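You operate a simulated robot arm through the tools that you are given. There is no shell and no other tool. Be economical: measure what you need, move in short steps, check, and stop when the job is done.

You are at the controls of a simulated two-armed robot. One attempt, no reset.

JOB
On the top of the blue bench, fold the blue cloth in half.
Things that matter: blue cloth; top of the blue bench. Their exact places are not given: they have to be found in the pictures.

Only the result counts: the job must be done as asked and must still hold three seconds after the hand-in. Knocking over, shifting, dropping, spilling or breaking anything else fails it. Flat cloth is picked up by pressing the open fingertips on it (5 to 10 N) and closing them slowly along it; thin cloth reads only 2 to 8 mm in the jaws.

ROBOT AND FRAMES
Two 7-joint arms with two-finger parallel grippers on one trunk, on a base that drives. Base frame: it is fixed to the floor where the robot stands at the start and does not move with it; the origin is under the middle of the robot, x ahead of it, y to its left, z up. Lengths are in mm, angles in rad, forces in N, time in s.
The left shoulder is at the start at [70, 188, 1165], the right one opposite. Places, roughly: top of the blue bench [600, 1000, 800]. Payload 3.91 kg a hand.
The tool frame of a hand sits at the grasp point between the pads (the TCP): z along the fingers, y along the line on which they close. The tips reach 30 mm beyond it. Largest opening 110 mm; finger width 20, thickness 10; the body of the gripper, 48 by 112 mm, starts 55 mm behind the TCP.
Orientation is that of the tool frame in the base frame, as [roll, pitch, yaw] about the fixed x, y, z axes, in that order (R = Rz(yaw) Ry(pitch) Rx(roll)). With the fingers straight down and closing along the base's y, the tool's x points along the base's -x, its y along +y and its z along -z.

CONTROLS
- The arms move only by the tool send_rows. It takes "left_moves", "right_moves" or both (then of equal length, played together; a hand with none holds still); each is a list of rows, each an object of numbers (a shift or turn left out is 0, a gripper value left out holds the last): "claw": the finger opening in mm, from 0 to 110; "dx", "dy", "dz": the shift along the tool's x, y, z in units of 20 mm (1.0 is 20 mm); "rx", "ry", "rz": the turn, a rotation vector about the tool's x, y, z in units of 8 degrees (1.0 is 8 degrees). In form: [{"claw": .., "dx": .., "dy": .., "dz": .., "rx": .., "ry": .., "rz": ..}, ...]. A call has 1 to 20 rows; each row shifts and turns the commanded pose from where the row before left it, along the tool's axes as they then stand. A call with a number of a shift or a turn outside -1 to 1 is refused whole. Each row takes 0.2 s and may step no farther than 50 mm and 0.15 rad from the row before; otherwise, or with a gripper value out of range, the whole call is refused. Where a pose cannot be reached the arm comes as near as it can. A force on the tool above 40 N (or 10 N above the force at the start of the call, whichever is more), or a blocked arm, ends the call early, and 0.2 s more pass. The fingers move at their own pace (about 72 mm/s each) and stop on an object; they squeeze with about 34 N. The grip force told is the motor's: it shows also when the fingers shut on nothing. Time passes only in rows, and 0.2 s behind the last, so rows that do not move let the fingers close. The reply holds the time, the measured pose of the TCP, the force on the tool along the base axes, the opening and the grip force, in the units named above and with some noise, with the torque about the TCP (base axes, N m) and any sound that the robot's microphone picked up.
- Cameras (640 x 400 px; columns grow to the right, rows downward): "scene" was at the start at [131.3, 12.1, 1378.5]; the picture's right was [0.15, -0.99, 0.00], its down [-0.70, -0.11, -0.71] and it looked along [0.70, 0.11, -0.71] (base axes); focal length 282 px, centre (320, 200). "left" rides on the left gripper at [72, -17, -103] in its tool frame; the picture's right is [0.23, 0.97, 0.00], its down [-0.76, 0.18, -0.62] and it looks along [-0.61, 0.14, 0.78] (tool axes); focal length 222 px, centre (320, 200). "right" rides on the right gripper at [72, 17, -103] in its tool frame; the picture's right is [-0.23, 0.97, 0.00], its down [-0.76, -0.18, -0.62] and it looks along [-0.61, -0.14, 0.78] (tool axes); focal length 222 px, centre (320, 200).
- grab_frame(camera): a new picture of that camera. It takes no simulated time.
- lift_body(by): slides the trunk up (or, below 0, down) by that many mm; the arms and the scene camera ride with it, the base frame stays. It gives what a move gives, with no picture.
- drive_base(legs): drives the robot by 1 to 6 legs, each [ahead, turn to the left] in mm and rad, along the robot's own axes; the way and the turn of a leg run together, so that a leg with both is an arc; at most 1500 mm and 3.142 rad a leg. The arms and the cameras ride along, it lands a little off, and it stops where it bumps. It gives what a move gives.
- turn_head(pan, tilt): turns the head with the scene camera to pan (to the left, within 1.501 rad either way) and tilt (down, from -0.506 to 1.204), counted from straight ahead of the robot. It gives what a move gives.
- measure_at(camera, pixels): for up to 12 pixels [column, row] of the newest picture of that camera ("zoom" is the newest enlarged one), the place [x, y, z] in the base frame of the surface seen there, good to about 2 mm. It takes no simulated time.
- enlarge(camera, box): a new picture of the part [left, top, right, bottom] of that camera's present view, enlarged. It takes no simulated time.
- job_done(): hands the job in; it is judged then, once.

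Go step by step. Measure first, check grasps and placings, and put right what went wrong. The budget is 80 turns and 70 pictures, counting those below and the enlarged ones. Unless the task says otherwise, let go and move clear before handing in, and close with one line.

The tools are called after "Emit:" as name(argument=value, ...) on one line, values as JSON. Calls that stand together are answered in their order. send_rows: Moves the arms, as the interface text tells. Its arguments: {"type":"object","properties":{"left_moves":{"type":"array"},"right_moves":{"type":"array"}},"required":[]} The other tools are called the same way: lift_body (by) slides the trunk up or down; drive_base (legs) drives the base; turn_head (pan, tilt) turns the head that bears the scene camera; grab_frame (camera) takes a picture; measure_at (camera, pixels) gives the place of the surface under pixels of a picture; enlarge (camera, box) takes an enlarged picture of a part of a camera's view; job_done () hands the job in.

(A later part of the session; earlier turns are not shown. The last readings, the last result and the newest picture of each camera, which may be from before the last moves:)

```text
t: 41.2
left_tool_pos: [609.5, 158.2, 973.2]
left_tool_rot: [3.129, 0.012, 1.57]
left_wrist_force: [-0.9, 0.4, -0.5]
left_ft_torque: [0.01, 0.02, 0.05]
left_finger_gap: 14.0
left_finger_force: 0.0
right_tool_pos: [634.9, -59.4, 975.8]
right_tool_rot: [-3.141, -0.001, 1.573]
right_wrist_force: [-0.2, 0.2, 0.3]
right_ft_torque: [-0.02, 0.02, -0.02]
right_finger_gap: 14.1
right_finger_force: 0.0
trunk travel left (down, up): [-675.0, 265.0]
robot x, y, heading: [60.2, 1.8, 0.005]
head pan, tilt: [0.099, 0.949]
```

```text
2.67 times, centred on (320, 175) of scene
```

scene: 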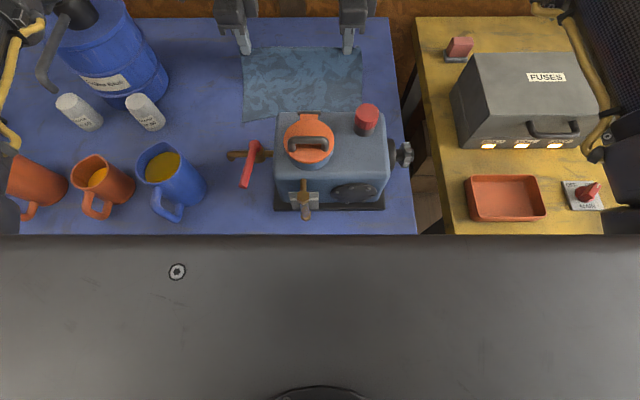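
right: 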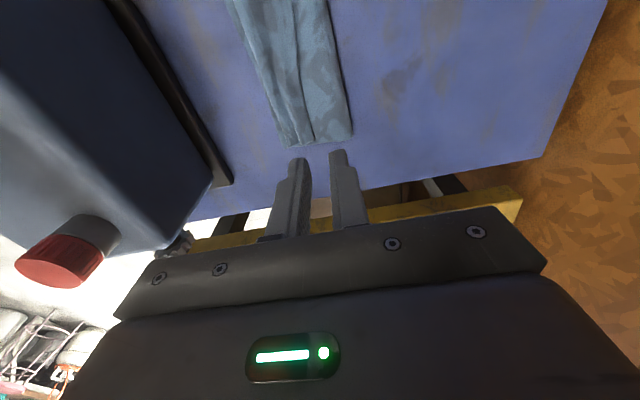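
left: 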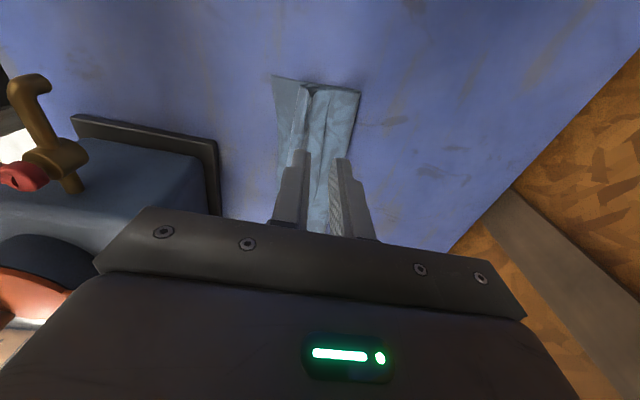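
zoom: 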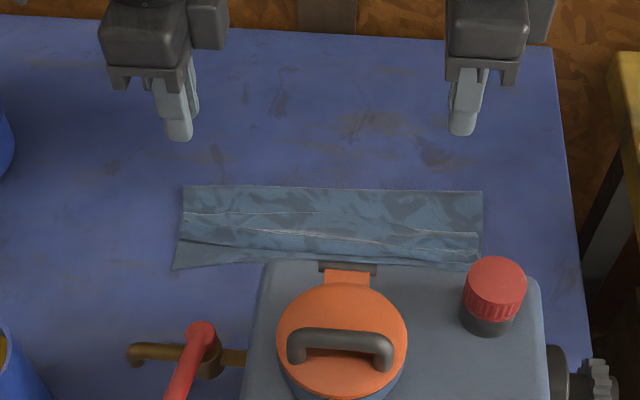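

Released. The cloth is in a strip about 90 mm deep with a doubled hem; I look closer.

Emit:
enlarge(camera="scene", box=[255, 160, 391, 210])

Emit:
enlarge(camera="left", box=[240, 60, 400, 160])

Emit:
enlarge(camera="right", box=[220, 0, 380, 160])

```text
4.71 times, centred on (323, 185) of scene
```

zoom: 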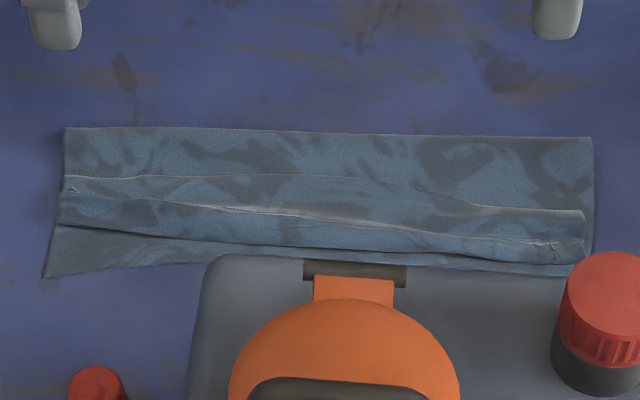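

```text
4.00 times, centred on (320, 110) of left
```

zoom: 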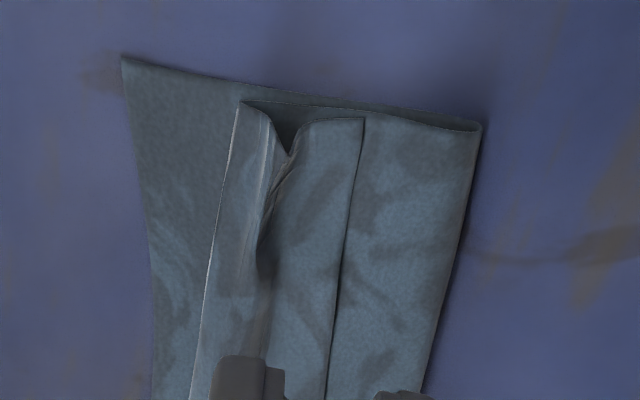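

```text
2.50 times, centred on (300, 80) of right
```

zoom: 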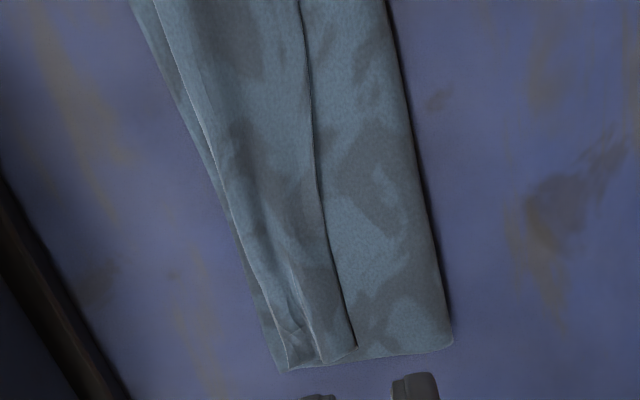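

The hem (≈30 mm tail) is folded back on top, so the edge isn't at the near edge. I'll measure the hem geometry to re-grip it, open the fold, and redo with a much smaller tail.

Emit:
measure_at(camera="left", pixels=[[272, 76], [300, 87], [307, 112], [331, 90], [358, 93], [325, 130], [295, 130]])

Emit:
measure_at(camera="right", pixels=[[280, 138], [287, 142], [300, 140], [313, 138], [350, 135], [300, 110], [288, 110], [270, 60], [300, 60]])

```text
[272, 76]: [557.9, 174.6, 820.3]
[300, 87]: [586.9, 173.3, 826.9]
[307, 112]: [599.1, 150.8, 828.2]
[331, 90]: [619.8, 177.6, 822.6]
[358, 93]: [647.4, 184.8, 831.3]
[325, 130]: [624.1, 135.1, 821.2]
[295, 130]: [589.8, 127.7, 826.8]
```

```text
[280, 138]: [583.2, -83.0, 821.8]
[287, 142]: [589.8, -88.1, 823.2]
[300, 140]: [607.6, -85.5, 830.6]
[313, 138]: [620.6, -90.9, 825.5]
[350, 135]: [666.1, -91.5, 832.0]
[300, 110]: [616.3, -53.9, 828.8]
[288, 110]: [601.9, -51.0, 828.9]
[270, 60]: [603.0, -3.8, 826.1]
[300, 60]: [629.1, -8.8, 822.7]
```

I re-grip the hem at both ends (fingers straddling x≈605/612, barely touching), to carry it back open.

Emit:
send_rows(left_moves=[{"claw": 50, "dy": -0.2, "dx": -0.3}, {"dz": 1}, {"dz": 1}, {"dz": 1}, {"dz": 1}, {"dz": 1}, {"dz": 0.5}, {"dz": 0.45}, {}, {"claw": 42}, {"claw": 34}, {"claw": 26}, {"claw": 18}, {"claw": 10}, {"claw": 4}, {"claw": 0}, {}, {}], right_moves=[{"claw": 50, "dy": -1}, {"dz": 1, "dy": -0.2}, {"dz": 1}, {"dz": 1}, {"dz": 1}, {"dz": 1}, {"dz": 0.6}, {"dz": 0.5}, {}, {"claw": 42}, {"claw": 34}, {"claw": 26}, {"claw": 18}, {"claw": 10}, {"claw": 4}, {"claw": 0}, {}, {}])

Emit:
grab_frame(camera="left")

Emit:
grab_frame(camera="right")

```text
t: 45.0
left_tool_pos: [606.3, 153.4, 856.8]
left_tool_rot: [3.129, 0.013, 1.57]
left_wrist_force: [0.0, 0.4, -0.3]
left_ft_torque: [-0.01, 0.02, 0.03]
left_finger_gap: 2.1
left_finger_force: 33.7
right_tool_pos: [611.6, -61.7, 852.7]
right_tool_rot: [3.139, -0.001, 1.573]
right_wrist_force: [0.2, 0.1, -0.4]
right_ft_torque: [-0.01, 0.0, 0.03]
right_finger_gap: 2.2
right_finger_force: 33.8
trunk travel left (down, up): [-675.0, 265.0]
robot x, y, heading: [59.4, 0.1, 0.003]
head pan, tilt: [0.099, 0.949]
```

```text
38 pictures are left
```

left: 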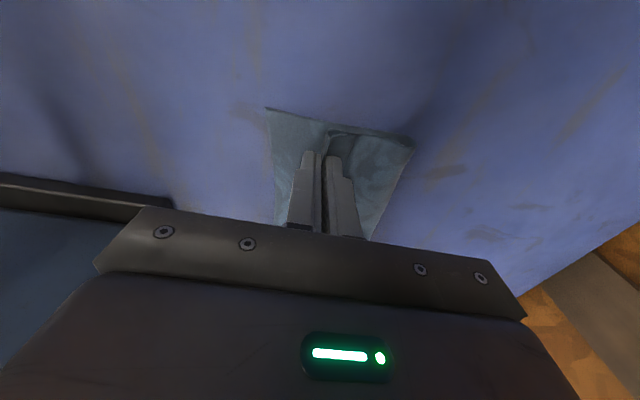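

```text
37 pictures are left
```

right: 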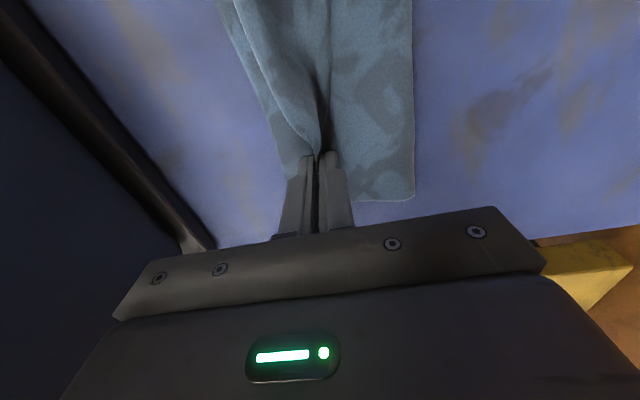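

Both grip (2.1 mm). I carry the edge back to the far side in an arc and lay it down.

Emit:
send_rows(left_moves=[{"dz": -1}, {"dz": -1, "dy": 0.3}, {"dz": -0.8, "dy": 0.6}, {"dz": -0.4, "dy": 0.7}, {"dy": 0.7}, {"dy": 0.7}, {"dz": 0.3, "dy": 0.7}, {"dz": 0.5, "dy": 0.7}, {"dz": 0.7, "dy": 0.7}, {"dz": 0.8, "dy": 0.7}, {"dz": 0.6, "dy": 0.5}, {"dz": 0.3, "dy": 0.4}, {}], right_moves=[{"dz": -1}, {"dz": -1, "dy": 0.3}, {"dz": -0.8, "dy": 0.6}, {"dz": -0.4, "dy": 0.7}, {"dy": 0.7}, {"dy": 0.7}, {"dz": 0.3, "dy": 0.6}, {"dz": 0.5, "dy": 0.6}, {"dz": 0.7, "dy": 0.6}, {"dz": 0.8, "dy": 0.6}, {"dz": 0.6, "dy": 0.5}, {"dz": 0.2, "dy": 0.4}, {}])

Emit:
grab_frame(camera="left")

Emit:
grab_frame(camera="right")

```text
t: 47.8
left_tool_pos: [738.3, 155.0, 857.4]
left_tool_rot: [3.128, 0.011, 1.572]
left_wrist_force: [-0.1, -0.4, 0.4]
left_ft_torque: [0.0, -0.03, -0.02]
left_finger_gap: 1.9
left_finger_force: 33.9
right_tool_pos: [738.8, -60.6, 857.3]
right_tool_rot: [3.139, 0.001, 1.573]
right_wrist_force: [0.5, 1.3, 0.8]
right_ft_torque: [0.0, 0.01, 0.02]
right_finger_gap: 2.3
right_finger_force: 33.6
trunk travel left (down, up): [-675.0, 265.0]
robot x, y, heading: [63.5, -0.2, -0.001]
head pan, tilt: [0.099, 0.949]
```

```text
36 pictures are left
```

left: 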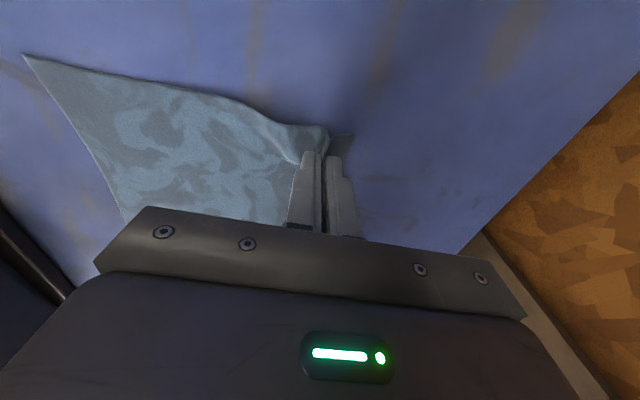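

```text
35 pictures are left
```

right: 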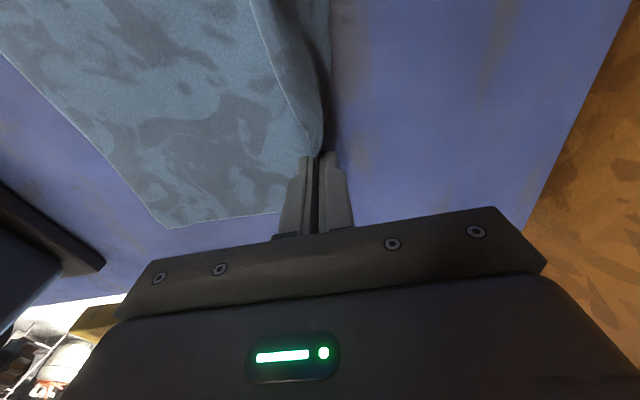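

There is some slack, and I need more reach anyway: I drive 40 mm ahead, which draws the cloth taut away from the machine.

Emit:
drive_base(legs=[[40, 0]])

Emit:
grab_frame(camera="left")

Emit:
grab_frame(camera="right")

Emit:
measure_at(camera="left", pixels=[[450, 250], [560, 120], [330, 140]])

```text
t: 48.6
left_tool_pos: [746.3, 152.8, 856.0]
left_tool_rot: [3.13, 0.013, 1.568]
left_wrist_force: [0.8, -0.5, 0.0]
left_ft_torque: [-0.04, -0.01, 0.0]
left_finger_gap: 1.9
left_finger_force: 34.3
right_tool_pos: [746.2, -62.0, 856.9]
right_tool_rot: [3.141, -0.003, 1.57]
right_wrist_force: [-0.5, 0.5, 0.8]
right_ft_torque: [0.04, -0.01, -0.01]
right_finger_gap: 2.4
right_finger_force: 33.7
trunk travel left (down, up): [-675.0, 265.0]
robot x, y, heading: [67.2, -0.9, 0.001]
head pan, tilt: [0.099, 0.949]
stopped in leg 1: the robot was blocked; the commanded pose is now the measured one
```

```text
34 pictures are left
```

left: 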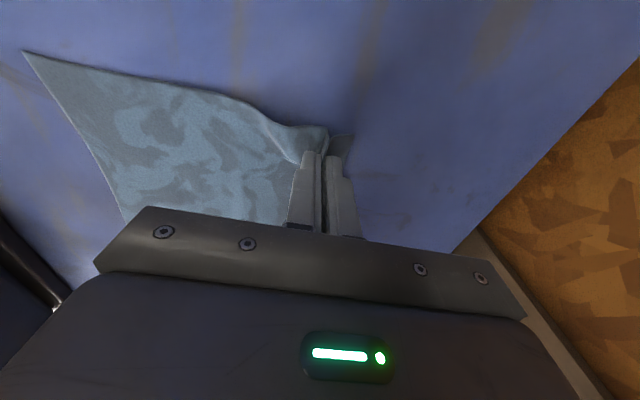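

```text
33 pictures are left
```

right: 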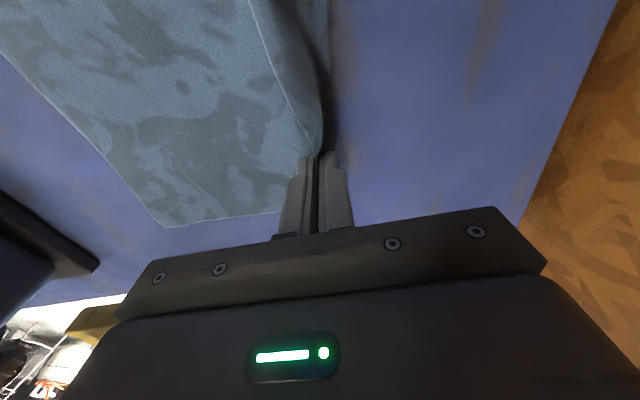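

```text
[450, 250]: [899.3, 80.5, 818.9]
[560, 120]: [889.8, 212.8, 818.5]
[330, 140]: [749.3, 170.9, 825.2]
```

The base is blocked at 67 mm (no drive further). I release here and see where the edge lies.

Emit:
send_rows(left_moves=[{"claw": 10}, {"claw": 20}, {"dz": -0.3}, {"dz": -0.5}, {"dz": -1}, {"dz": -1}, {"dz": -1}, {}], right_moves=[{"claw": 10}, {"claw": 20}, {"dz": -0.3}, {"dz": -0.5}, {"dz": -1}, {"dz": -1}, {"dz": -1}, {}])

Emit:
grab_frame(camera="left")

Emit:
grab_frame(camera="right")

```text
t: 50.4
left_tool_pos: [743.6, 154.6, 932.9]
left_tool_rot: [3.127, 0.012, 1.567]
left_wrist_force: [-0.1, -0.6, -0.6]
left_ft_torque: [0.04, 0.03, 0.01]
left_finger_gap: 19.8
left_finger_force: 0.0
right_tool_pos: [744.5, -61.5, 934.5]
right_tool_rot: [3.14, -0.001, 1.57]
right_wrist_force: [0.2, -0.6, -0.4]
right_ft_torque: [0.01, 0.01, 0.03]
right_finger_gap: 19.7
right_finger_force: 0.1
trunk travel left (down, up): [-675.0, 265.0]
robot x, y, heading: [67.1, -0.0, -0.009]
head pan, tilt: [0.099, 0.949]
```

```text
32 pictures are left
```

left: 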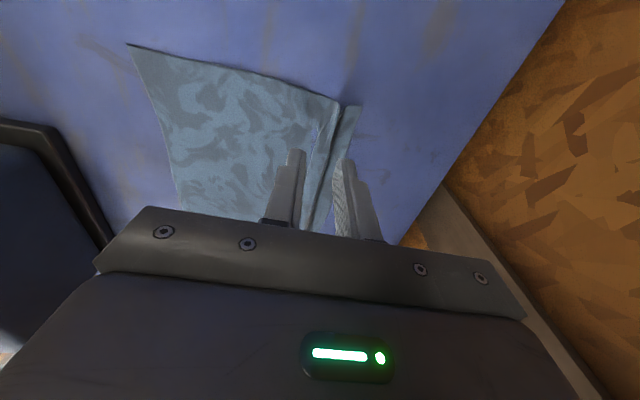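

```text
31 pictures are left
```

right: 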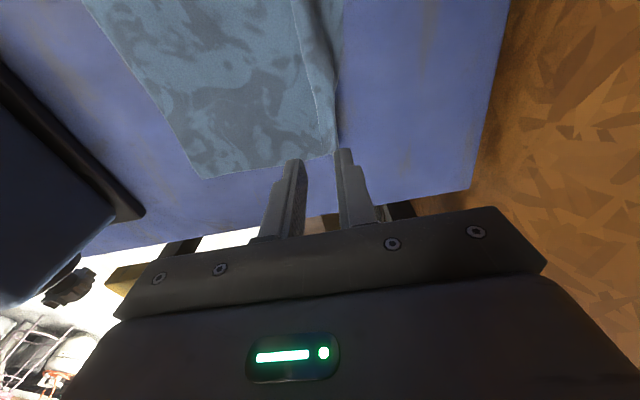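

Emit:
measure_at(camera="left", pixels=[[130, 47], [318, 95], [338, 106], [359, 108], [325, 150], [345, 150], [312, 150]])

Emit:
measure_at(camera="right", pixels=[[204, 177], [332, 150], [315, 120], [325, 120], [338, 60], [330, 60], [300, 60], [320, 148]])

Emit:
enlarge(camera="right", box=[240, 0, 400, 160])

```text
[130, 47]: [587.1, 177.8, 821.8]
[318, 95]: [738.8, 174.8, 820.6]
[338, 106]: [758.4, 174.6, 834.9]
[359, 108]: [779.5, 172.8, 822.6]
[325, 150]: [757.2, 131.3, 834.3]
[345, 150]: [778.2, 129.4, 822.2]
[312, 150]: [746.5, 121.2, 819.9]
```

```text
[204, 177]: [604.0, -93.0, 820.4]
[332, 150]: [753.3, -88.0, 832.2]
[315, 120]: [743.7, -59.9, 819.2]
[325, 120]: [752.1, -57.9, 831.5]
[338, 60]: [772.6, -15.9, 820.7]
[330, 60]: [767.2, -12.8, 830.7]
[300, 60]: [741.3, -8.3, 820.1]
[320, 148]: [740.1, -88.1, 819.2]
```

```text
2.50 times, centred on (320, 80) of right
```

zoom: 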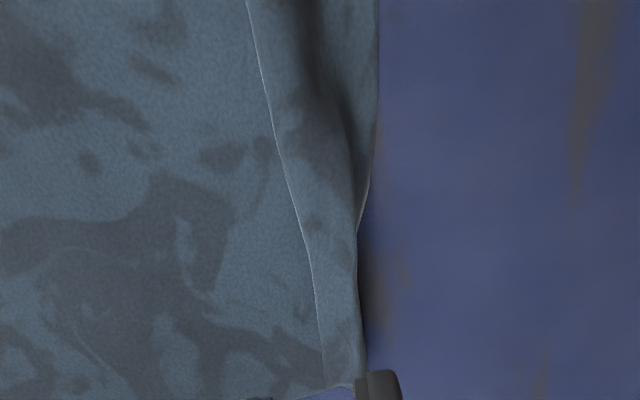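

The edge is just out of reach (x≈779). I'll press with closed fingers at x≈640 and drag the whole cloth ~42 mm toward the robot.

Emit:
send_rows(left_moves=[{"claw": 0, "dy": -0.9, "dx": -0.3}, {"dy": -0.9, "dx": -0.3}, {"dy": -0.9, "dx": -0.3}, {"dy": -0.9, "dx": -0.3}, {"dy": -0.9, "dx": -0.3}, {"dy": -0.6, "dx": -0.2}, {"dz": 1}, {"dz": 1}, {"dz": 1}, {"dz": 0.6}, {"dz": 0.3}, {}], right_moves=[{"claw": 0, "dy": -0.9, "dx": 0.3}, {"dy": -0.9, "dx": 0.3}, {"dy": -0.9, "dx": 0.3}, {"dy": -0.9, "dx": 0.3}, {"dy": -0.9, "dx": 0.3}, {"dy": -0.6}, {"dz": 1}, {"dz": 1}, {"dz": 1}, {"dz": 0.7}, {"dz": 0.3}, {}])

```text
t: 53.0
left_tool_pos: [643.2, 119.9, 853.4]
left_tool_rot: [3.127, 0.012, 1.567]
left_wrist_force: [-0.1, 0.4, -0.7]
left_ft_torque: [0.0, 0.02, -0.01]
left_finger_gap: 0.2
left_finger_force: 33.8
right_tool_pos: [643.3, -31.3, 852.6]
right_tool_rot: [3.138, -0.001, 1.57]
right_wrist_force: [-0.5, 0.4, 0.8]
right_ft_torque: [0.01, 0.0, -0.01]
right_finger_gap: 0.1
right_finger_force: 34.0
trunk travel left (down, up): [-675.0, 265.0]
robot x, y, heading: [68.4, -0.0, -0.005]
head pan, tilt: [0.099, 0.949]
```

Emit:
send_rows(left_moves=[{"dz": 0.13}, {"dz": 0.09}, {}], right_moves=[{"dz": 0.1}, {"dz": 0.08}, {}])

```text
t: 53.8
left_tool_pos: [642.7, 120.3, 851.7]
left_tool_rot: [3.125, 0.014, 1.566]
left_wrist_force: [0.9, -1.3, 4.8]
left_ft_torque: [0.02, 0.05, -0.01]
left_finger_gap: 0.0
left_finger_force: 34.3
right_tool_pos: [641.6, -32.3, 851.0]
right_tool_rot: [3.135, -0.002, 1.568]
right_wrist_force: [3.3, -0.2, 14.3]
right_ft_torque: [-0.01, -0.08, 0.04]
right_finger_gap: 0.2
right_finger_force: 34.1
trunk travel left (down, up): [-675.0, 265.0]
robot x, y, heading: [65.1, 2.7, -0.002]
head pan, tilt: [0.099, 0.949]
```

Emit:
send_rows(left_moves=[{"dz": 0.06}, {"dy": -0.25}, {"dy": -0.25}, {"dy": -0.25}, {"dy": -0.25}, {"dy": -0.25}, {"dy": -0.25}, {"dy": -0.25}, {"dy": -0.25}, {"dy": -0.25}, {}, {"dz": -0.3}, {"dz": -1}, {"dz": -1}, {"dz": -1}, {}], right_moves=[{"dz": -0.02}, {"dy": -0.25}, {"dy": -0.25}, {"dy": -0.25}, {"dy": -0.25}, {"dy": -0.25}, {"dy": -0.25}, {"dy": -0.25}, {"dy": -0.25}, {"dy": -0.25}, {}, {"dz": -0.3}, {"dz": -1}, {"dz": -1}, {"dz": -1}, {}])

Emit:
enlarge(camera="scene", box=[220, 80, 400, 230])

Emit:
grab_frame(camera="left")

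```text
t: 57.2
left_tool_pos: [598.1, 121.5, 915.7]
left_tool_rot: [3.13, 0.011, 1.567]
left_wrist_force: [0.2, 0.1, 0.0]
left_ft_torque: [-0.02, 0.02, 0.02]
left_finger_gap: 0.0
left_finger_force: 33.8
right_tool_pos: [595.5, -31.7, 916.3]
right_tool_rot: [3.14, 0.0, 1.57]
right_wrist_force: [-0.3, -0.6, 0.1]
right_ft_torque: [0.0, -0.04, 0.01]
right_finger_gap: 0.1
right_finger_force: 34.1
trunk travel left (down, up): [-675.0, 265.0]
robot x, y, heading: [68.6, -0.7, -0.003]
head pan, tilt: [0.099, 0.949]
```

```text
2.67 times, centred on (310, 155) of scene
```

zoom: 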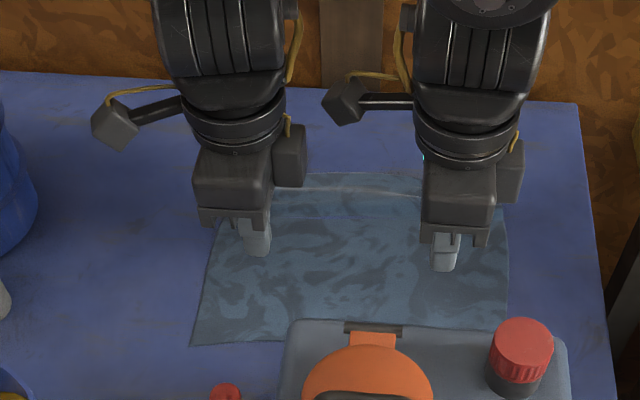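

```text
28 pictures are left
```

left: 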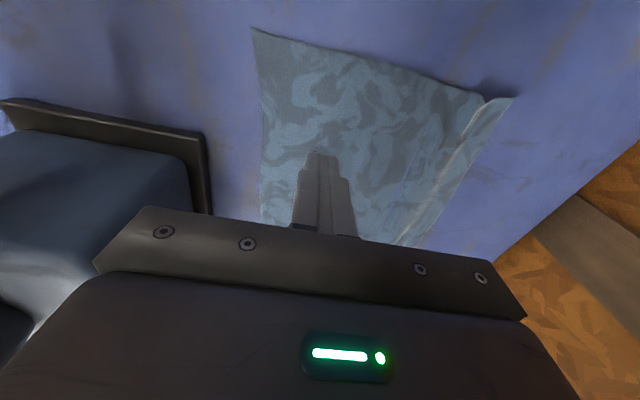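

The cloth dragged well. I measure its edges.

Emit:
measure_at(camera="left", pixels=[[255, 32], [485, 98], [511, 99], [460, 175], [440, 190]])

Emit:
measure_at(camera="zoom", pixels=[[195, 343], [340, 176], [400, 178], [340, 190], [340, 205], [340, 215], [400, 200], [502, 205], [502, 222]])

```text
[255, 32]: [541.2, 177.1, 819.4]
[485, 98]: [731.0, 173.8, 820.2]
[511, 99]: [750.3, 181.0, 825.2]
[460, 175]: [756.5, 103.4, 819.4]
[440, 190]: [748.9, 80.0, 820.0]
```

```text
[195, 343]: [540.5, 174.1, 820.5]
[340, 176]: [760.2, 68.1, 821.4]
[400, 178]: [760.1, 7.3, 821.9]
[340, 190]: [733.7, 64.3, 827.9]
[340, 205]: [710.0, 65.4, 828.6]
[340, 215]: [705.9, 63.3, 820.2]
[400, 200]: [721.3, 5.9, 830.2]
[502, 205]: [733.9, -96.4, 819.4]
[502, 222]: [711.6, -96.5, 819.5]
```

Far edge: left ≈750, middle 760, right ≈735. I hover both hands over the edge with a small 20 mm opening.

Emit:
send_rows(left_moves=[{"dy": 0.92, "dx": 0.24, "claw": 20}, {"dy": 0.92, "dx": 0.24}, {"dy": 0.92, "dx": 0.24}, {"dy": 0.92, "dx": 0.24}, {"dy": 0.92, "dx": 0.24}, {"dy": 0.92, "dx": 0.24}, {"dy": 0.92, "dx": 0.24}, {"dy": 0.92, "dx": 0.24}, {"dz": 0.8}, {"dz": 0.8}, {}], right_moves=[{"dy": 0.87, "dx": -0.22, "claw": 20}, {"dy": 0.87, "dx": -0.22}, {"dy": 0.87, "dx": -0.22}, {"dy": 0.87, "dx": -0.22}, {"dy": 0.87, "dx": -0.22}, {"dy": 0.87, "dx": -0.22}, {"dy": 0.87, "dx": -0.22}, {"dy": 0.87, "dx": -0.22}, {"dz": 0.8}, {"dz": 0.8}, {}])

Emit:
grab_frame(camera="left")

Emit:
grab_frame(camera="right")

```text
t: 59.6
left_tool_pos: [743.4, 157.2, 885.1]
left_tool_rot: [3.128, 0.012, 1.567]
left_wrist_force: [-0.5, 0.1, 0.0]
left_ft_torque: [0.02, -0.01, 0.0]
left_finger_gap: 20.0
left_finger_force: 0.1
right_tool_pos: [736.8, -67.1, 885.0]
right_tool_rot: [3.137, -0.001, 1.572]
right_wrist_force: [-0.3, 0.2, 0.5]
right_ft_torque: [0.0, -0.02, -0.03]
right_finger_gap: 20.0
right_finger_force: 0.1
trunk travel left (down, up): [-675.0, 265.0]
robot x, y, heading: [67.4, -0.6, -0.004]
head pan, tilt: [0.099, 0.949]
```

```text
27 pictures are left
```

left: 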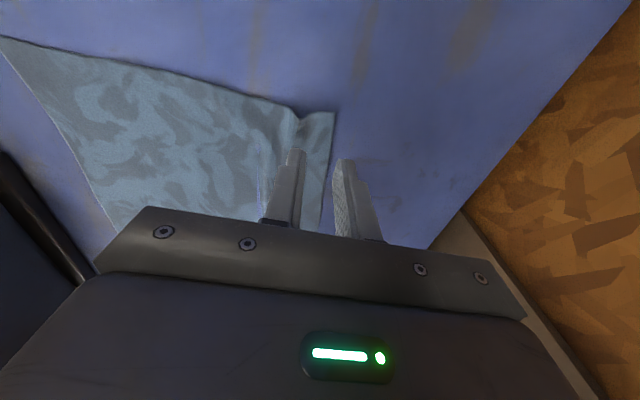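

```text
26 pictures are left
```

right: 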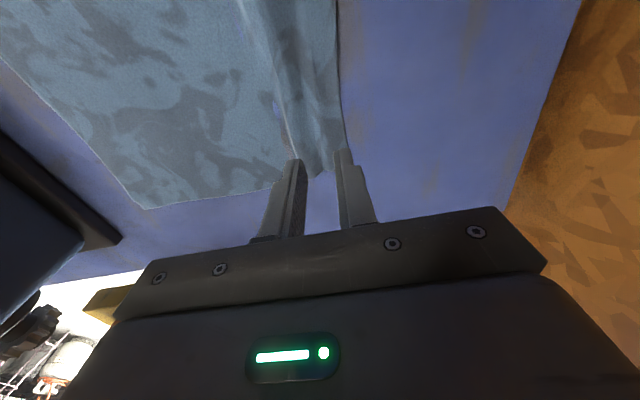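

Emit:
measure_at(camera="left", pixels=[[333, 115], [328, 150], [325, 180], [300, 120], [300, 140]])

Emit:
measure_at(camera="right", pixels=[[325, 172], [343, 140], [341, 100], [290, 130], [300, 130], [320, 130], [145, 207]])

```text
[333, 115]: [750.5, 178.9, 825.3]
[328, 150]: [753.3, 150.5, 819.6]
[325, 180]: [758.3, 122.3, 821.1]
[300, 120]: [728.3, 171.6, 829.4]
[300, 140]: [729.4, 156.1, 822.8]
```

```text
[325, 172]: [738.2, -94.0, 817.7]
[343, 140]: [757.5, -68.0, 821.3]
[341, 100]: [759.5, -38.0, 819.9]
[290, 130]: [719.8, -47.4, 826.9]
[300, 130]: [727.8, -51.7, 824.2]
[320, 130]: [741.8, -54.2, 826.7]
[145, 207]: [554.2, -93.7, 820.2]
```

Edges: left x≈752, right x≈757. I shift to straddle them (outer fingers just off the cloth), level the left hand, and descend.

Emit:
send_rows(left_moves=[{"dy": 0.25, "rx": 0.09}, {"dz": 0.6}, {"dz": 0.6}, {"dz": 0.3}, {"dz": 0.08}, {}], right_moves=[{"dy": 0.75}, {"dz": 0.6}, {"dz": 0.6}, {"dz": 0.3}, {"dz": 0.1}, {}])

```text
t: 61.0
left_tool_pos: [750.9, 157.3, 852.4]
left_tool_rot: [3.139, 0.012, 1.567]
left_wrist_force: [0.9, 0.4, 0.2]
left_ft_torque: [0.03, -0.02, -0.02]
left_finger_gap: 19.8
left_finger_force: 0.1
right_tool_pos: [745.5, -63.8, 854.0]
right_tool_rot: [3.139, -0.003, 1.568]
right_wrist_force: [-0.3, 0.5, -0.1]
right_ft_torque: [-0.03, 0.03, 0.0]
right_finger_gap: 19.8
right_finger_force: 0.0
right hand out of reach, approached as far as the arm can: row 4
trunk travel left (down, up): [-675.0, 265.0]
robot x, y, heading: [69.6, -0.9, -0.005]
head pan, tilt: [0.099, 0.949]
```

Right reaches x=745; I widen it to 26 mm to span the edge, then press.

Emit:
send_rows(left_moves=[{"dz": 0.1}, {"dz": 0.03}, {}], right_moves=[{"claw": 27, "dz": 0.1}, {"dz": 0.1}, {}])

```text
t: 61.8
left_tool_pos: [748.9, 157.1, 851.1]
left_tool_rot: [3.137, 0.011, 1.567]
left_wrist_force: [2.3, -1.3, 9.6]
left_ft_torque: [0.1, 0.07, 0.0]
left_finger_gap: 19.0
left_finger_force: 0.0
right_tool_pos: [744.7, -65.6, 850.5]
right_tool_rot: [3.137, -0.001, 1.57]
right_wrist_force: [-0.2, 0.9, 7.4]
right_ft_torque: [0.01, 0.12, 0.01]
right_finger_gap: 26.8
right_finger_force: 0.1
trunk travel left (down, up): [-675.0, 265.0]
robot x, y, heading: [65.9, -1.7, -0.001]
head pan, tilt: [0.099, 0.949]
```

Pressure is 9.6 N and 7.4 N: good. I close slowly.

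Emit:
send_rows(left_moves=[{"claw": 18}, {"claw": 16}, {"claw": 14}, {"claw": 12}, {"claw": 10}, {"claw": 8}, {"claw": 6}, {"claw": 4}, {"claw": 2}, {"claw": 0}, {}, {}], right_moves=[{"claw": 24}, {"claw": 21}, {"claw": 18}, {"claw": 15}, {"claw": 12}, {"claw": 9}, {"claw": 7}, {"claw": 5}, {"claw": 2}, {"claw": 0}, {}, {}])

Emit:
grab_frame(camera="left")

Emit:
grab_frame(camera="right")

```text
t: 64.4
left_tool_pos: [747.8, 157.2, 850.8]
left_tool_rot: [3.139, 0.012, 1.568]
left_wrist_force: [-2.3, 0.1, 13.0]
left_ft_torque: [0.1, 0.12, 0.05]
left_finger_gap: 0.1
left_finger_force: 34.1
right_tool_pos: [744.1, -66.2, 851.7]
right_tool_rot: [3.136, -0.002, 1.569]
right_wrist_force: [0.9, 0.5, 7.9]
right_ft_torque: [0.01, 0.04, -0.01]
right_finger_gap: 1.7
right_finger_force: 34.2
trunk travel left (down, up): [-675.0, 265.0]
robot x, y, heading: [65.1, 1.3, -0.008]
head pan, tilt: [0.099, 0.949]
```

```text
25 pictures are left
```

left: 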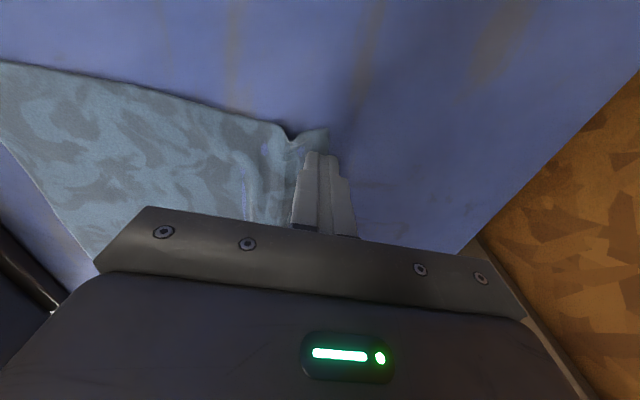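

```text
24 pictures are left
```

right: 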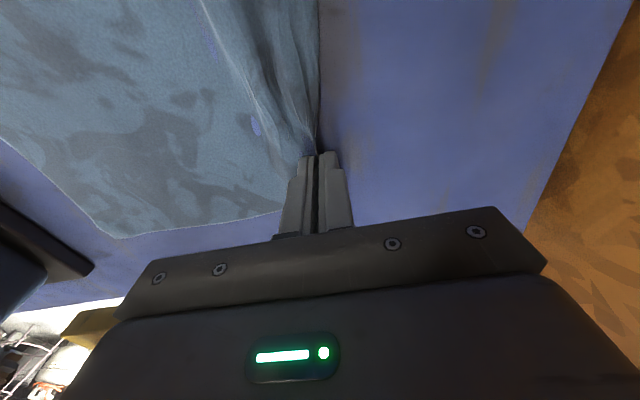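

Right holds the bare edge (1.7 mm, no tail). Left slipped; I measure the edge there and retry a bit further in.

Emit:
measure_at(camera="left", pixels=[[325, 132], [308, 145], [290, 140], [280, 135], [300, 150]])

Emit:
send_rows(left_moves=[{"dz": -0.5}, {"claw": 26, "dz": -0.3}, {}, {}])

Emit:
grab_frame(camera="left")

```text
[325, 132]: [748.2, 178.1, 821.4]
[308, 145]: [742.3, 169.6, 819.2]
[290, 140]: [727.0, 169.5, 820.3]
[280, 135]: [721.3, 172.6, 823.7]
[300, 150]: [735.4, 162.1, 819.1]
```

```text
t: 65.4
left_tool_pos: [748.8, 159.1, 867.2]
left_tool_rot: [3.137, 0.011, 1.568]
left_wrist_force: [0.0, 0.0, -0.5]
left_ft_torque: [0.02, 0.02, -0.02]
left_finger_gap: 25.7
left_finger_force: 0.0
right_tool_pos: [744.6, -64.0, 850.4]
right_tool_rot: [3.136, 0.0, 1.569]
right_wrist_force: [-0.5, -1.4, 16.7]
right_ft_torque: [0.03, 0.16, -0.02]
right_finger_gap: 1.6
right_finger_force: 34.7
trunk travel left (down, up): [-675.0, 265.0]
robot x, y, heading: [65.9, 5.2, -0.005]
head pan, tilt: [0.099, 0.949]
```

```text
23 pictures are left
```

left: 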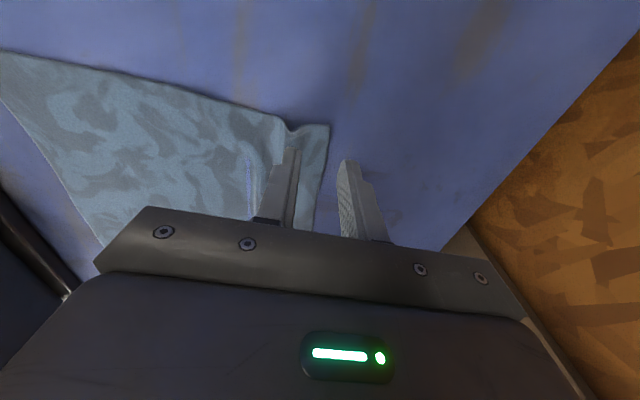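

I retry with the outer finger pressing right on the edge (TCP x≈733, opening 24).

Emit:
send_rows(left_moves=[{"dy": -0.75, "claw": 24}, {"dz": 0.4}, {"dz": 0.3}, {"dz": 0.1}, {"dz": 0.05}, {}], right_moves=[{"dz": -0.04}, {}, {}, {}, {}, {}])

```text
t: 66.8
left_tool_pos: [733.6, 157.4, 850.7]
left_tool_rot: [3.137, 0.012, 1.567]
left_wrist_force: [1.6, -1.0, 9.8]
left_ft_torque: [0.08, 0.03, -0.02]
left_finger_gap: 23.8
left_finger_force: 0.0
right_tool_pos: [743.1, -64.8, 851.6]
right_tool_rot: [3.137, -0.001, 1.569]
right_wrist_force: [2.5, 0.6, 14.0]
right_ft_torque: [0.04, 0.04, -0.05]
right_finger_gap: 1.8
right_finger_force: 34.0
trunk travel left (down, up): [-675.0, 265.0]
robot x, y, heading: [68.9, -0.6, -0.005]
head pan, tilt: [0.099, 0.949]
```

Emit:
send_rows(left_moves=[{"claw": 22}, {"claw": 20}, {"claw": 18}, {"claw": 16}, {"claw": 14}, {"claw": 12}, {"claw": 10}, {"claw": 8}, {"claw": 6}, {"claw": 4}, {"claw": 2}, {"claw": 0}, {}, {}])

Emit:
grab_frame(camera="left")

```text
t: 69.8
left_tool_pos: [733.7, 156.7, 850.9]
left_tool_rot: [3.14, 0.011, 1.566]
left_wrist_force: [-3.3, 0.0, 22.5]
left_ft_torque: [0.19, 0.09, 0.06]
left_finger_gap: 1.6
left_finger_force: 34.3
right_tool_pos: [742.1, -65.3, 851.4]
right_tool_rot: [3.137, -0.001, 1.568]
right_wrist_force: [0.5, 0.9, 1.1]
right_ft_torque: [0.0, -0.02, 0.0]
right_finger_gap: 1.6
right_finger_force: 34.4
trunk travel left (down, up): [-675.0, 265.0]
robot x, y, heading: [68.4, 0.2, -0.006]
head pan, tilt: [0.099, 0.949]
```

```text
22 pictures are left
```

left: 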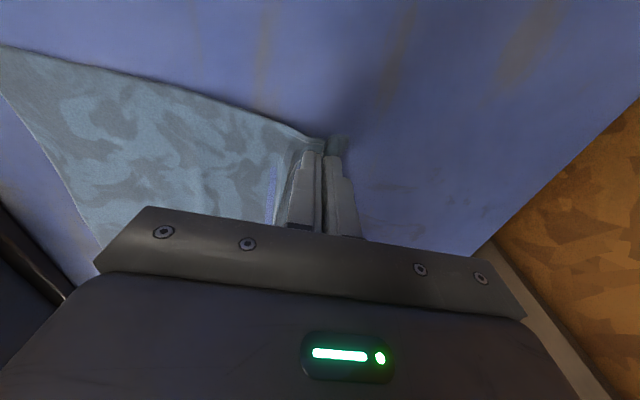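

Both hold the edge with almost no tail. I carry it over in an arc to x≈562, stopping ~20 mm above the bench.

Emit:
send_rows(left_moves=[{"dy": -0.15, "dz": -0.95}, {"dy": -0.3, "dz": -1}, {"dy": -0.5, "dz": -0.62}, {"dy": -0.5, "dz": -0.62}, {"dy": -0.62, "dz": -0.38}, {"dy": -0.62, "dz": -0.38}, {"dy": -0.75, "dz": -0.12}, {"dy": -0.75, "dz": -0.12}, {"dy": -0.75, "dz": 0.12}, {"dy": -0.75, "dz": 0.12}, {"dy": -0.62, "dz": 0.38}, {"dy": -0.62, "dz": 0.38}, {"dy": -0.5, "dz": 0.58}, {"dy": -0.5, "dz": 0.58}, {"dy": -0.6, "dz": 0.9}, {}], right_moves=[{"dy": -0.15, "dz": -0.95}, {"dy": -0.4, "dz": -1}, {"dy": -0.5, "dz": -0.62}, {"dy": -0.55, "dz": -0.62}, {"dy": -0.65, "dz": -0.38}, {"dy": -0.65, "dz": -0.38}, {"dy": -0.77, "dz": -0.12}, {"dy": -0.77, "dz": -0.12}, {"dy": -0.77, "dz": 0.12}, {"dy": -0.77, "dz": 0.12}, {"dy": -0.65, "dz": 0.38}, {"dy": -0.65, "dz": 0.38}, {"dy": -0.55, "dz": 0.58}, {"dy": -0.5, "dz": 0.58}, {"dy": -0.6, "dz": 0.9}, {}])

Emit:
grab_frame(camera="left")

Emit:
grab_frame(camera="right")

```text
t: 73.2
left_tool_pos: [565.6, 159.1, 870.8]
left_tool_rot: [-3.141, 0.011, 1.566]
left_wrist_force: [0.3, -1.6, -0.5]
left_ft_torque: [-0.02, 0.01, 0.0]
left_finger_gap: 1.6
left_finger_force: 34.3
right_tool_pos: [565.0, -62.9, 870.7]
right_tool_rot: [3.139, -0.001, 1.57]
right_wrist_force: [-0.5, 0.3, 0.0]
right_ft_torque: [0.0, 0.0, 0.0]
right_finger_gap: 1.9
right_finger_force: 33.8
trunk travel left (down, up): [-675.0, 265.0]
robot x, y, heading: [66.6, -2.3, -0.004]
head pan, tilt: [0.099, 0.949]
```

```text
21 pictures are left
```

left: 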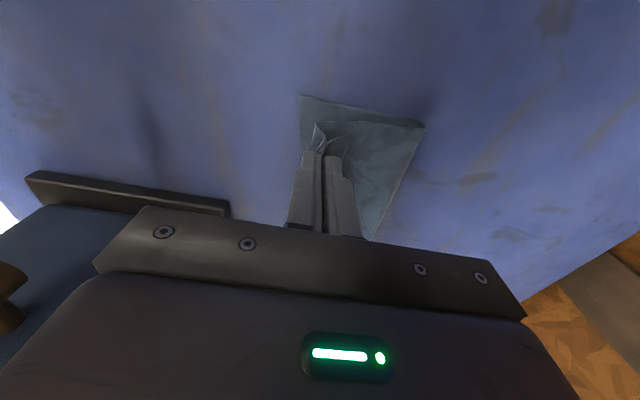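

```text
20 pictures are left
```

right: 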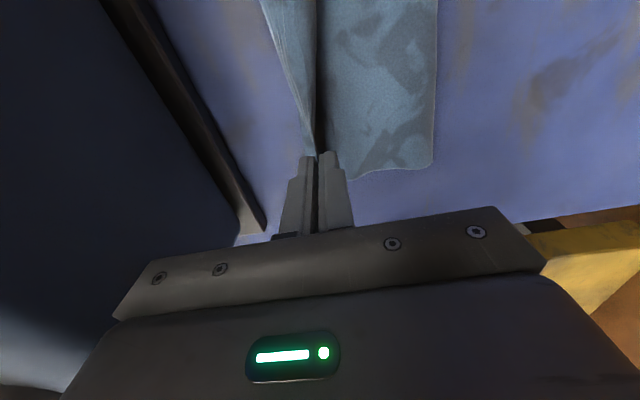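

Emit:
measure_at(camera="left", pixels=[[301, 97], [422, 126], [395, 190], [316, 128], [330, 150], [345, 138]])

Emit:
measure_at(camera="right", pixels=[[433, 160], [435, 60], [265, 15], [300, 120], [310, 140], [360, 170]])

```text
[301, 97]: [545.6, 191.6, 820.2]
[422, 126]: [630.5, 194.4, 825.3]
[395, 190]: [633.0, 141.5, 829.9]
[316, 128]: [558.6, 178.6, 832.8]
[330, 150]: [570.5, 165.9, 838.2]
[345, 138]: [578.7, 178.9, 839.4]
```

```text
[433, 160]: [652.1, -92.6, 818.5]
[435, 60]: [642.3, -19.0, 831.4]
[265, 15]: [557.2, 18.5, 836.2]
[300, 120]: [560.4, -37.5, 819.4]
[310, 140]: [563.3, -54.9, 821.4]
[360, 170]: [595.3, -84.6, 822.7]
```

The fold sits at x≈632/648, about 20 mm short, because pulling over taut peeled the bottom layer. I lift back to above x≈665 to straighten the layers, then re-lay more steeply.

Emit:
send_rows(left_moves=[{"dz": -0.8, "dy": 0.5}, {"dz": -0.8, "dy": 0.6}, {"dz": -0.7, "dy": 0.7}, {"dz": -0.5, "dy": 0.8}, {"dz": -0.4, "dy": 0.8}, {"dz": -0.3, "dy": 0.8}, {"dz": -0.1, "dy": 0.8}, {}, {}], right_moves=[{"dz": -0.8, "dy": 0.6}, {"dz": -0.8, "dy": 0.7}, {"dz": -0.8, "dy": 0.8}, {"dz": -0.6, "dy": 0.8}, {"dz": -0.5, "dy": 0.8}, {"dz": -0.3, "dy": 0.8}, {"dz": -0.2, "dy": 0.8}, {}, {}])

Emit:
grab_frame(camera="left")

Emit:
grab_frame(camera="right")

```text
t: 75.2
left_tool_pos: [664.4, 157.7, 942.7]
left_tool_rot: [3.139, 0.012, 1.567]
left_wrist_force: [-0.3, -1.4, 0.3]
left_ft_torque: [-0.03, 0.0, -0.01]
left_finger_gap: 1.6
left_finger_force: 33.3
right_tool_pos: [671.9, -64.4, 951.4]
right_tool_rot: [3.137, -0.001, 1.569]
right_wrist_force: [-0.6, 0.7, -0.4]
right_ft_torque: [0.0, 0.04, 0.02]
right_finger_gap: 1.7
right_finger_force: 34.4
trunk travel left (down, up): [-675.0, 265.0]
robot x, y, heading: [66.2, 1.5, -0.004]
head pan, tilt: [0.099, 0.949]
```

```text
19 pictures are left
```

left: 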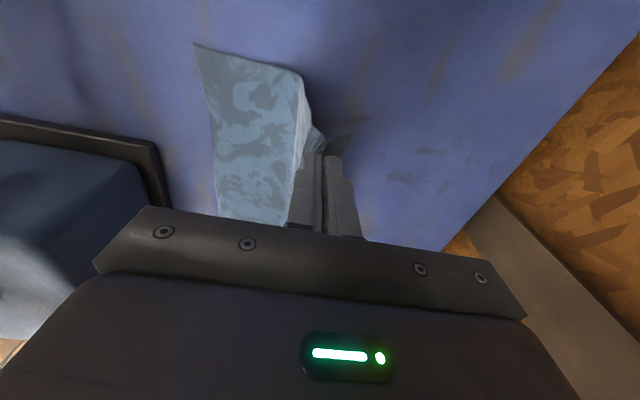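

```text
18 pictures are left
```

right: 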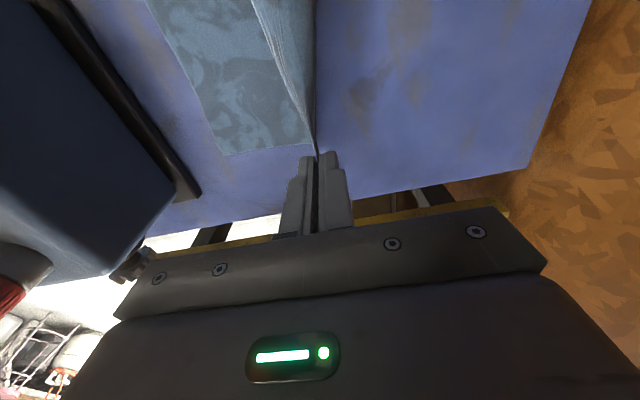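

Emit:
measure_at(camera="left", pixels=[[195, 46], [290, 72], [300, 80], [308, 110], [213, 170], [318, 140]])

Emit:
measure_at(camera="right", pixels=[[224, 153], [150, 20], [305, 145], [250, 10], [295, 110], [308, 120]])

```text
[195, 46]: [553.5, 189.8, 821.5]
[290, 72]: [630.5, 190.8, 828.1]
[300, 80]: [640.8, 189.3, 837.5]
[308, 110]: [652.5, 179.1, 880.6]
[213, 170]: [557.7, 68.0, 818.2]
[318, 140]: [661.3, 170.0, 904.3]
```

```text
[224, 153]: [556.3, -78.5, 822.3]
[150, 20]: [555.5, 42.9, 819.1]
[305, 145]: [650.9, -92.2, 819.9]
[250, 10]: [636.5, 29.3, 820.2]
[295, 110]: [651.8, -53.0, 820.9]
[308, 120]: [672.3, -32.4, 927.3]
```

Near edge is straight at x≈555. Left grip consumed ~42 mm of cloth (pinch + tail), right ~13, so I relax the left, and re-lay with the grips ending at x≈597 (left) and 571 (right), keeping slack so the fold stays near 662.

Emit:
send_rows(left_moves=[{"dy": 0.1, "dz": 0.7}, {"dy": 0.1, "dz": 0.7}, {}, {"dy": -0.45, "dz": 0.12}, {"dy": -0.45, "dz": 0.13}, {"dy": -0.5, "dz": 0.3}, {"dy": -0.5, "dz": 0.3}, {"dy": -0.45, "dz": 0.45}, {"dy": -0.45, "dz": 0.45}, {"dy": -0.3, "dz": 0.45}, {"dy": -0.3, "dz": 0.45}, {"dy": -0.1, "dz": 0.15}, {"dy": -0.1, "dz": 0.15}, {}], right_moves=[{"dy": 0.15, "dz": 0.3}, {}, {}, {"dy": -0.62, "dz": 0.17}, {"dy": -0.62, "dz": 0.18}, {"dy": -0.7, "dz": 0.32}, {"dy": -0.7, "dz": 0.33}, {"dy": -0.6, "dz": 0.5}, {"dy": -0.6, "dz": 0.5}, {"dy": -0.45, "dz": 0.62}, {"dy": -0.45, "dz": 0.63}, {"dy": -0.22, "dz": 0.55}, {"dy": -0.22, "dz": 0.55}, {}])

Emit:
grab_frame(camera="left")

Emit:
grab_frame(camera="right")

```text
t: 78.2
left_tool_pos: [596.6, 156.8, 856.4]
left_tool_rot: [3.139, 0.012, 1.566]
left_wrist_force: [-0.1, -1.4, 0.2]
left_ft_torque: [-0.02, 0.0, -0.05]
left_finger_gap: 1.5
left_finger_force: 33.5
right_tool_pos: [570.3, -64.5, 859.2]
right_tool_rot: [3.137, 0.0, 1.568]
right_wrist_force: [-1.1, 0.5, -0.1]
right_ft_torque: [0.04, 0.01, -0.06]
right_finger_gap: 1.9
right_finger_force: 33.8
trunk travel left (down, up): [-675.0, 265.0]
robot x, y, heading: [69.0, 0.8, -0.001]
head pan, tilt: [0.099, 0.949]
```

```text
17 pictures are left
```

left: 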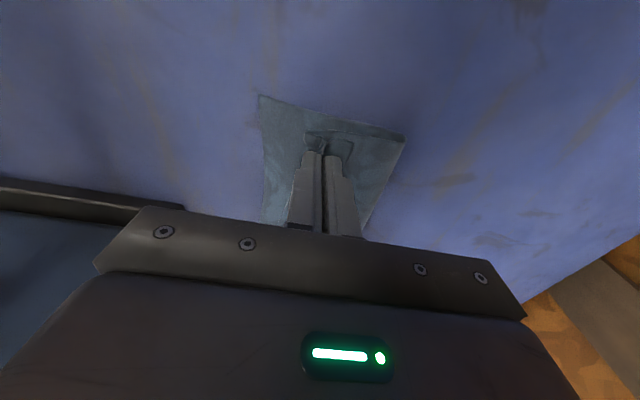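

```text
16 pictures are left
```

right: 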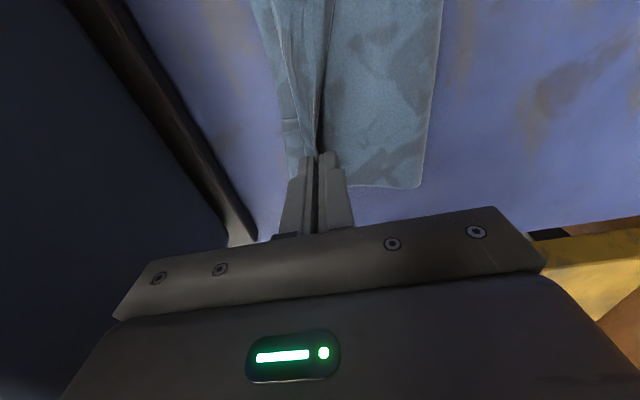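

Emit:
measure_at(camera="left", pixels=[[261, 98], [403, 138], [375, 200], [308, 138], [350, 145]])

Emit:
measure_at(camera="right", pixels=[[420, 185], [438, 40], [292, 165], [255, 15], [280, 40]])

Emit:
send_rows(left_moves=[{"claw": 8}, {"claw": 14}, {"dz": -0.3}, {"dz": -0.5}, {"dz": -1}, {"dz": -1}, {"dz": -1}, {"dz": -1}, {"dz": -1}, {}], right_moves=[{"claw": 8}, {"claw": 14}, {"dz": -0.3}, {"dz": -0.5}, {"dz": -1}, {"dz": -1}, {"dz": -1}, {"dz": -1}, {"dz": -1}, {}])

Emit:
enlarge(camera="scene", box=[230, 140, 400, 230])

Emit:
grab_frame(camera="left")

Emit:
grab_frame(camera="right")

```text
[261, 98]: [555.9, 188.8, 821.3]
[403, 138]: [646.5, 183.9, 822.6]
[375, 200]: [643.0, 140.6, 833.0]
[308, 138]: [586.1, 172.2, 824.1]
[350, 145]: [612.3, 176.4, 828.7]
```

```text
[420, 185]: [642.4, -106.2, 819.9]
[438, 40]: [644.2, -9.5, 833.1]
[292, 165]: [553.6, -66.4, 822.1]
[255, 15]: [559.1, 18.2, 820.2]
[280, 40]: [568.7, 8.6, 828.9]
```

```text
t: 80.4
left_tool_pos: [597.8, 157.8, 971.5]
left_tool_rot: [3.141, 0.013, 1.566]
left_wrist_force: [0.1, 0.7, -0.7]
left_ft_torque: [-0.01, -0.02, 0.0]
left_finger_gap: 13.8
left_finger_force: 0.2
right_tool_pos: [571.2, -64.8, 976.2]
right_tool_rot: [3.14, 0.0, 1.569]
right_wrist_force: [0.7, -0.3, 0.4]
right_ft_torque: [0.0, 0.01, -0.03]
right_finger_gap: 14.2
right_finger_force: 0.1
trunk travel left (down, up): [-675.0, 265.0]
robot x, y, heading: [71.0, 0.1, -0.001]
head pan, tilt: [0.099, 0.949]
```

```text
3.76 times, centred on (315, 185) of scene
```

zoom: 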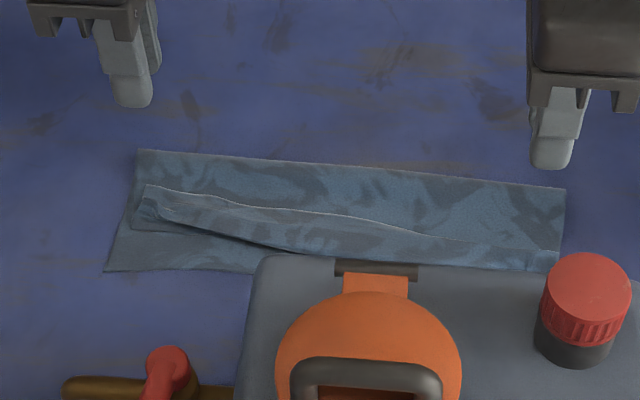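

```text
14 pictures are left
```

left: 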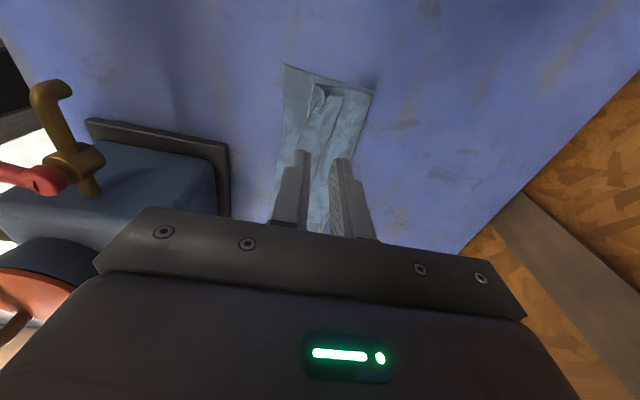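

```text
13 pictures are left
```

right: 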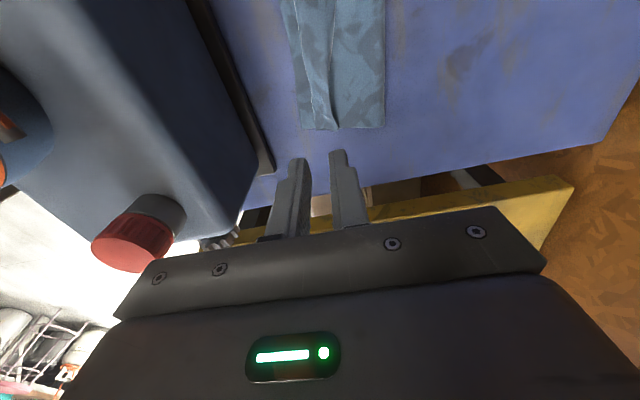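

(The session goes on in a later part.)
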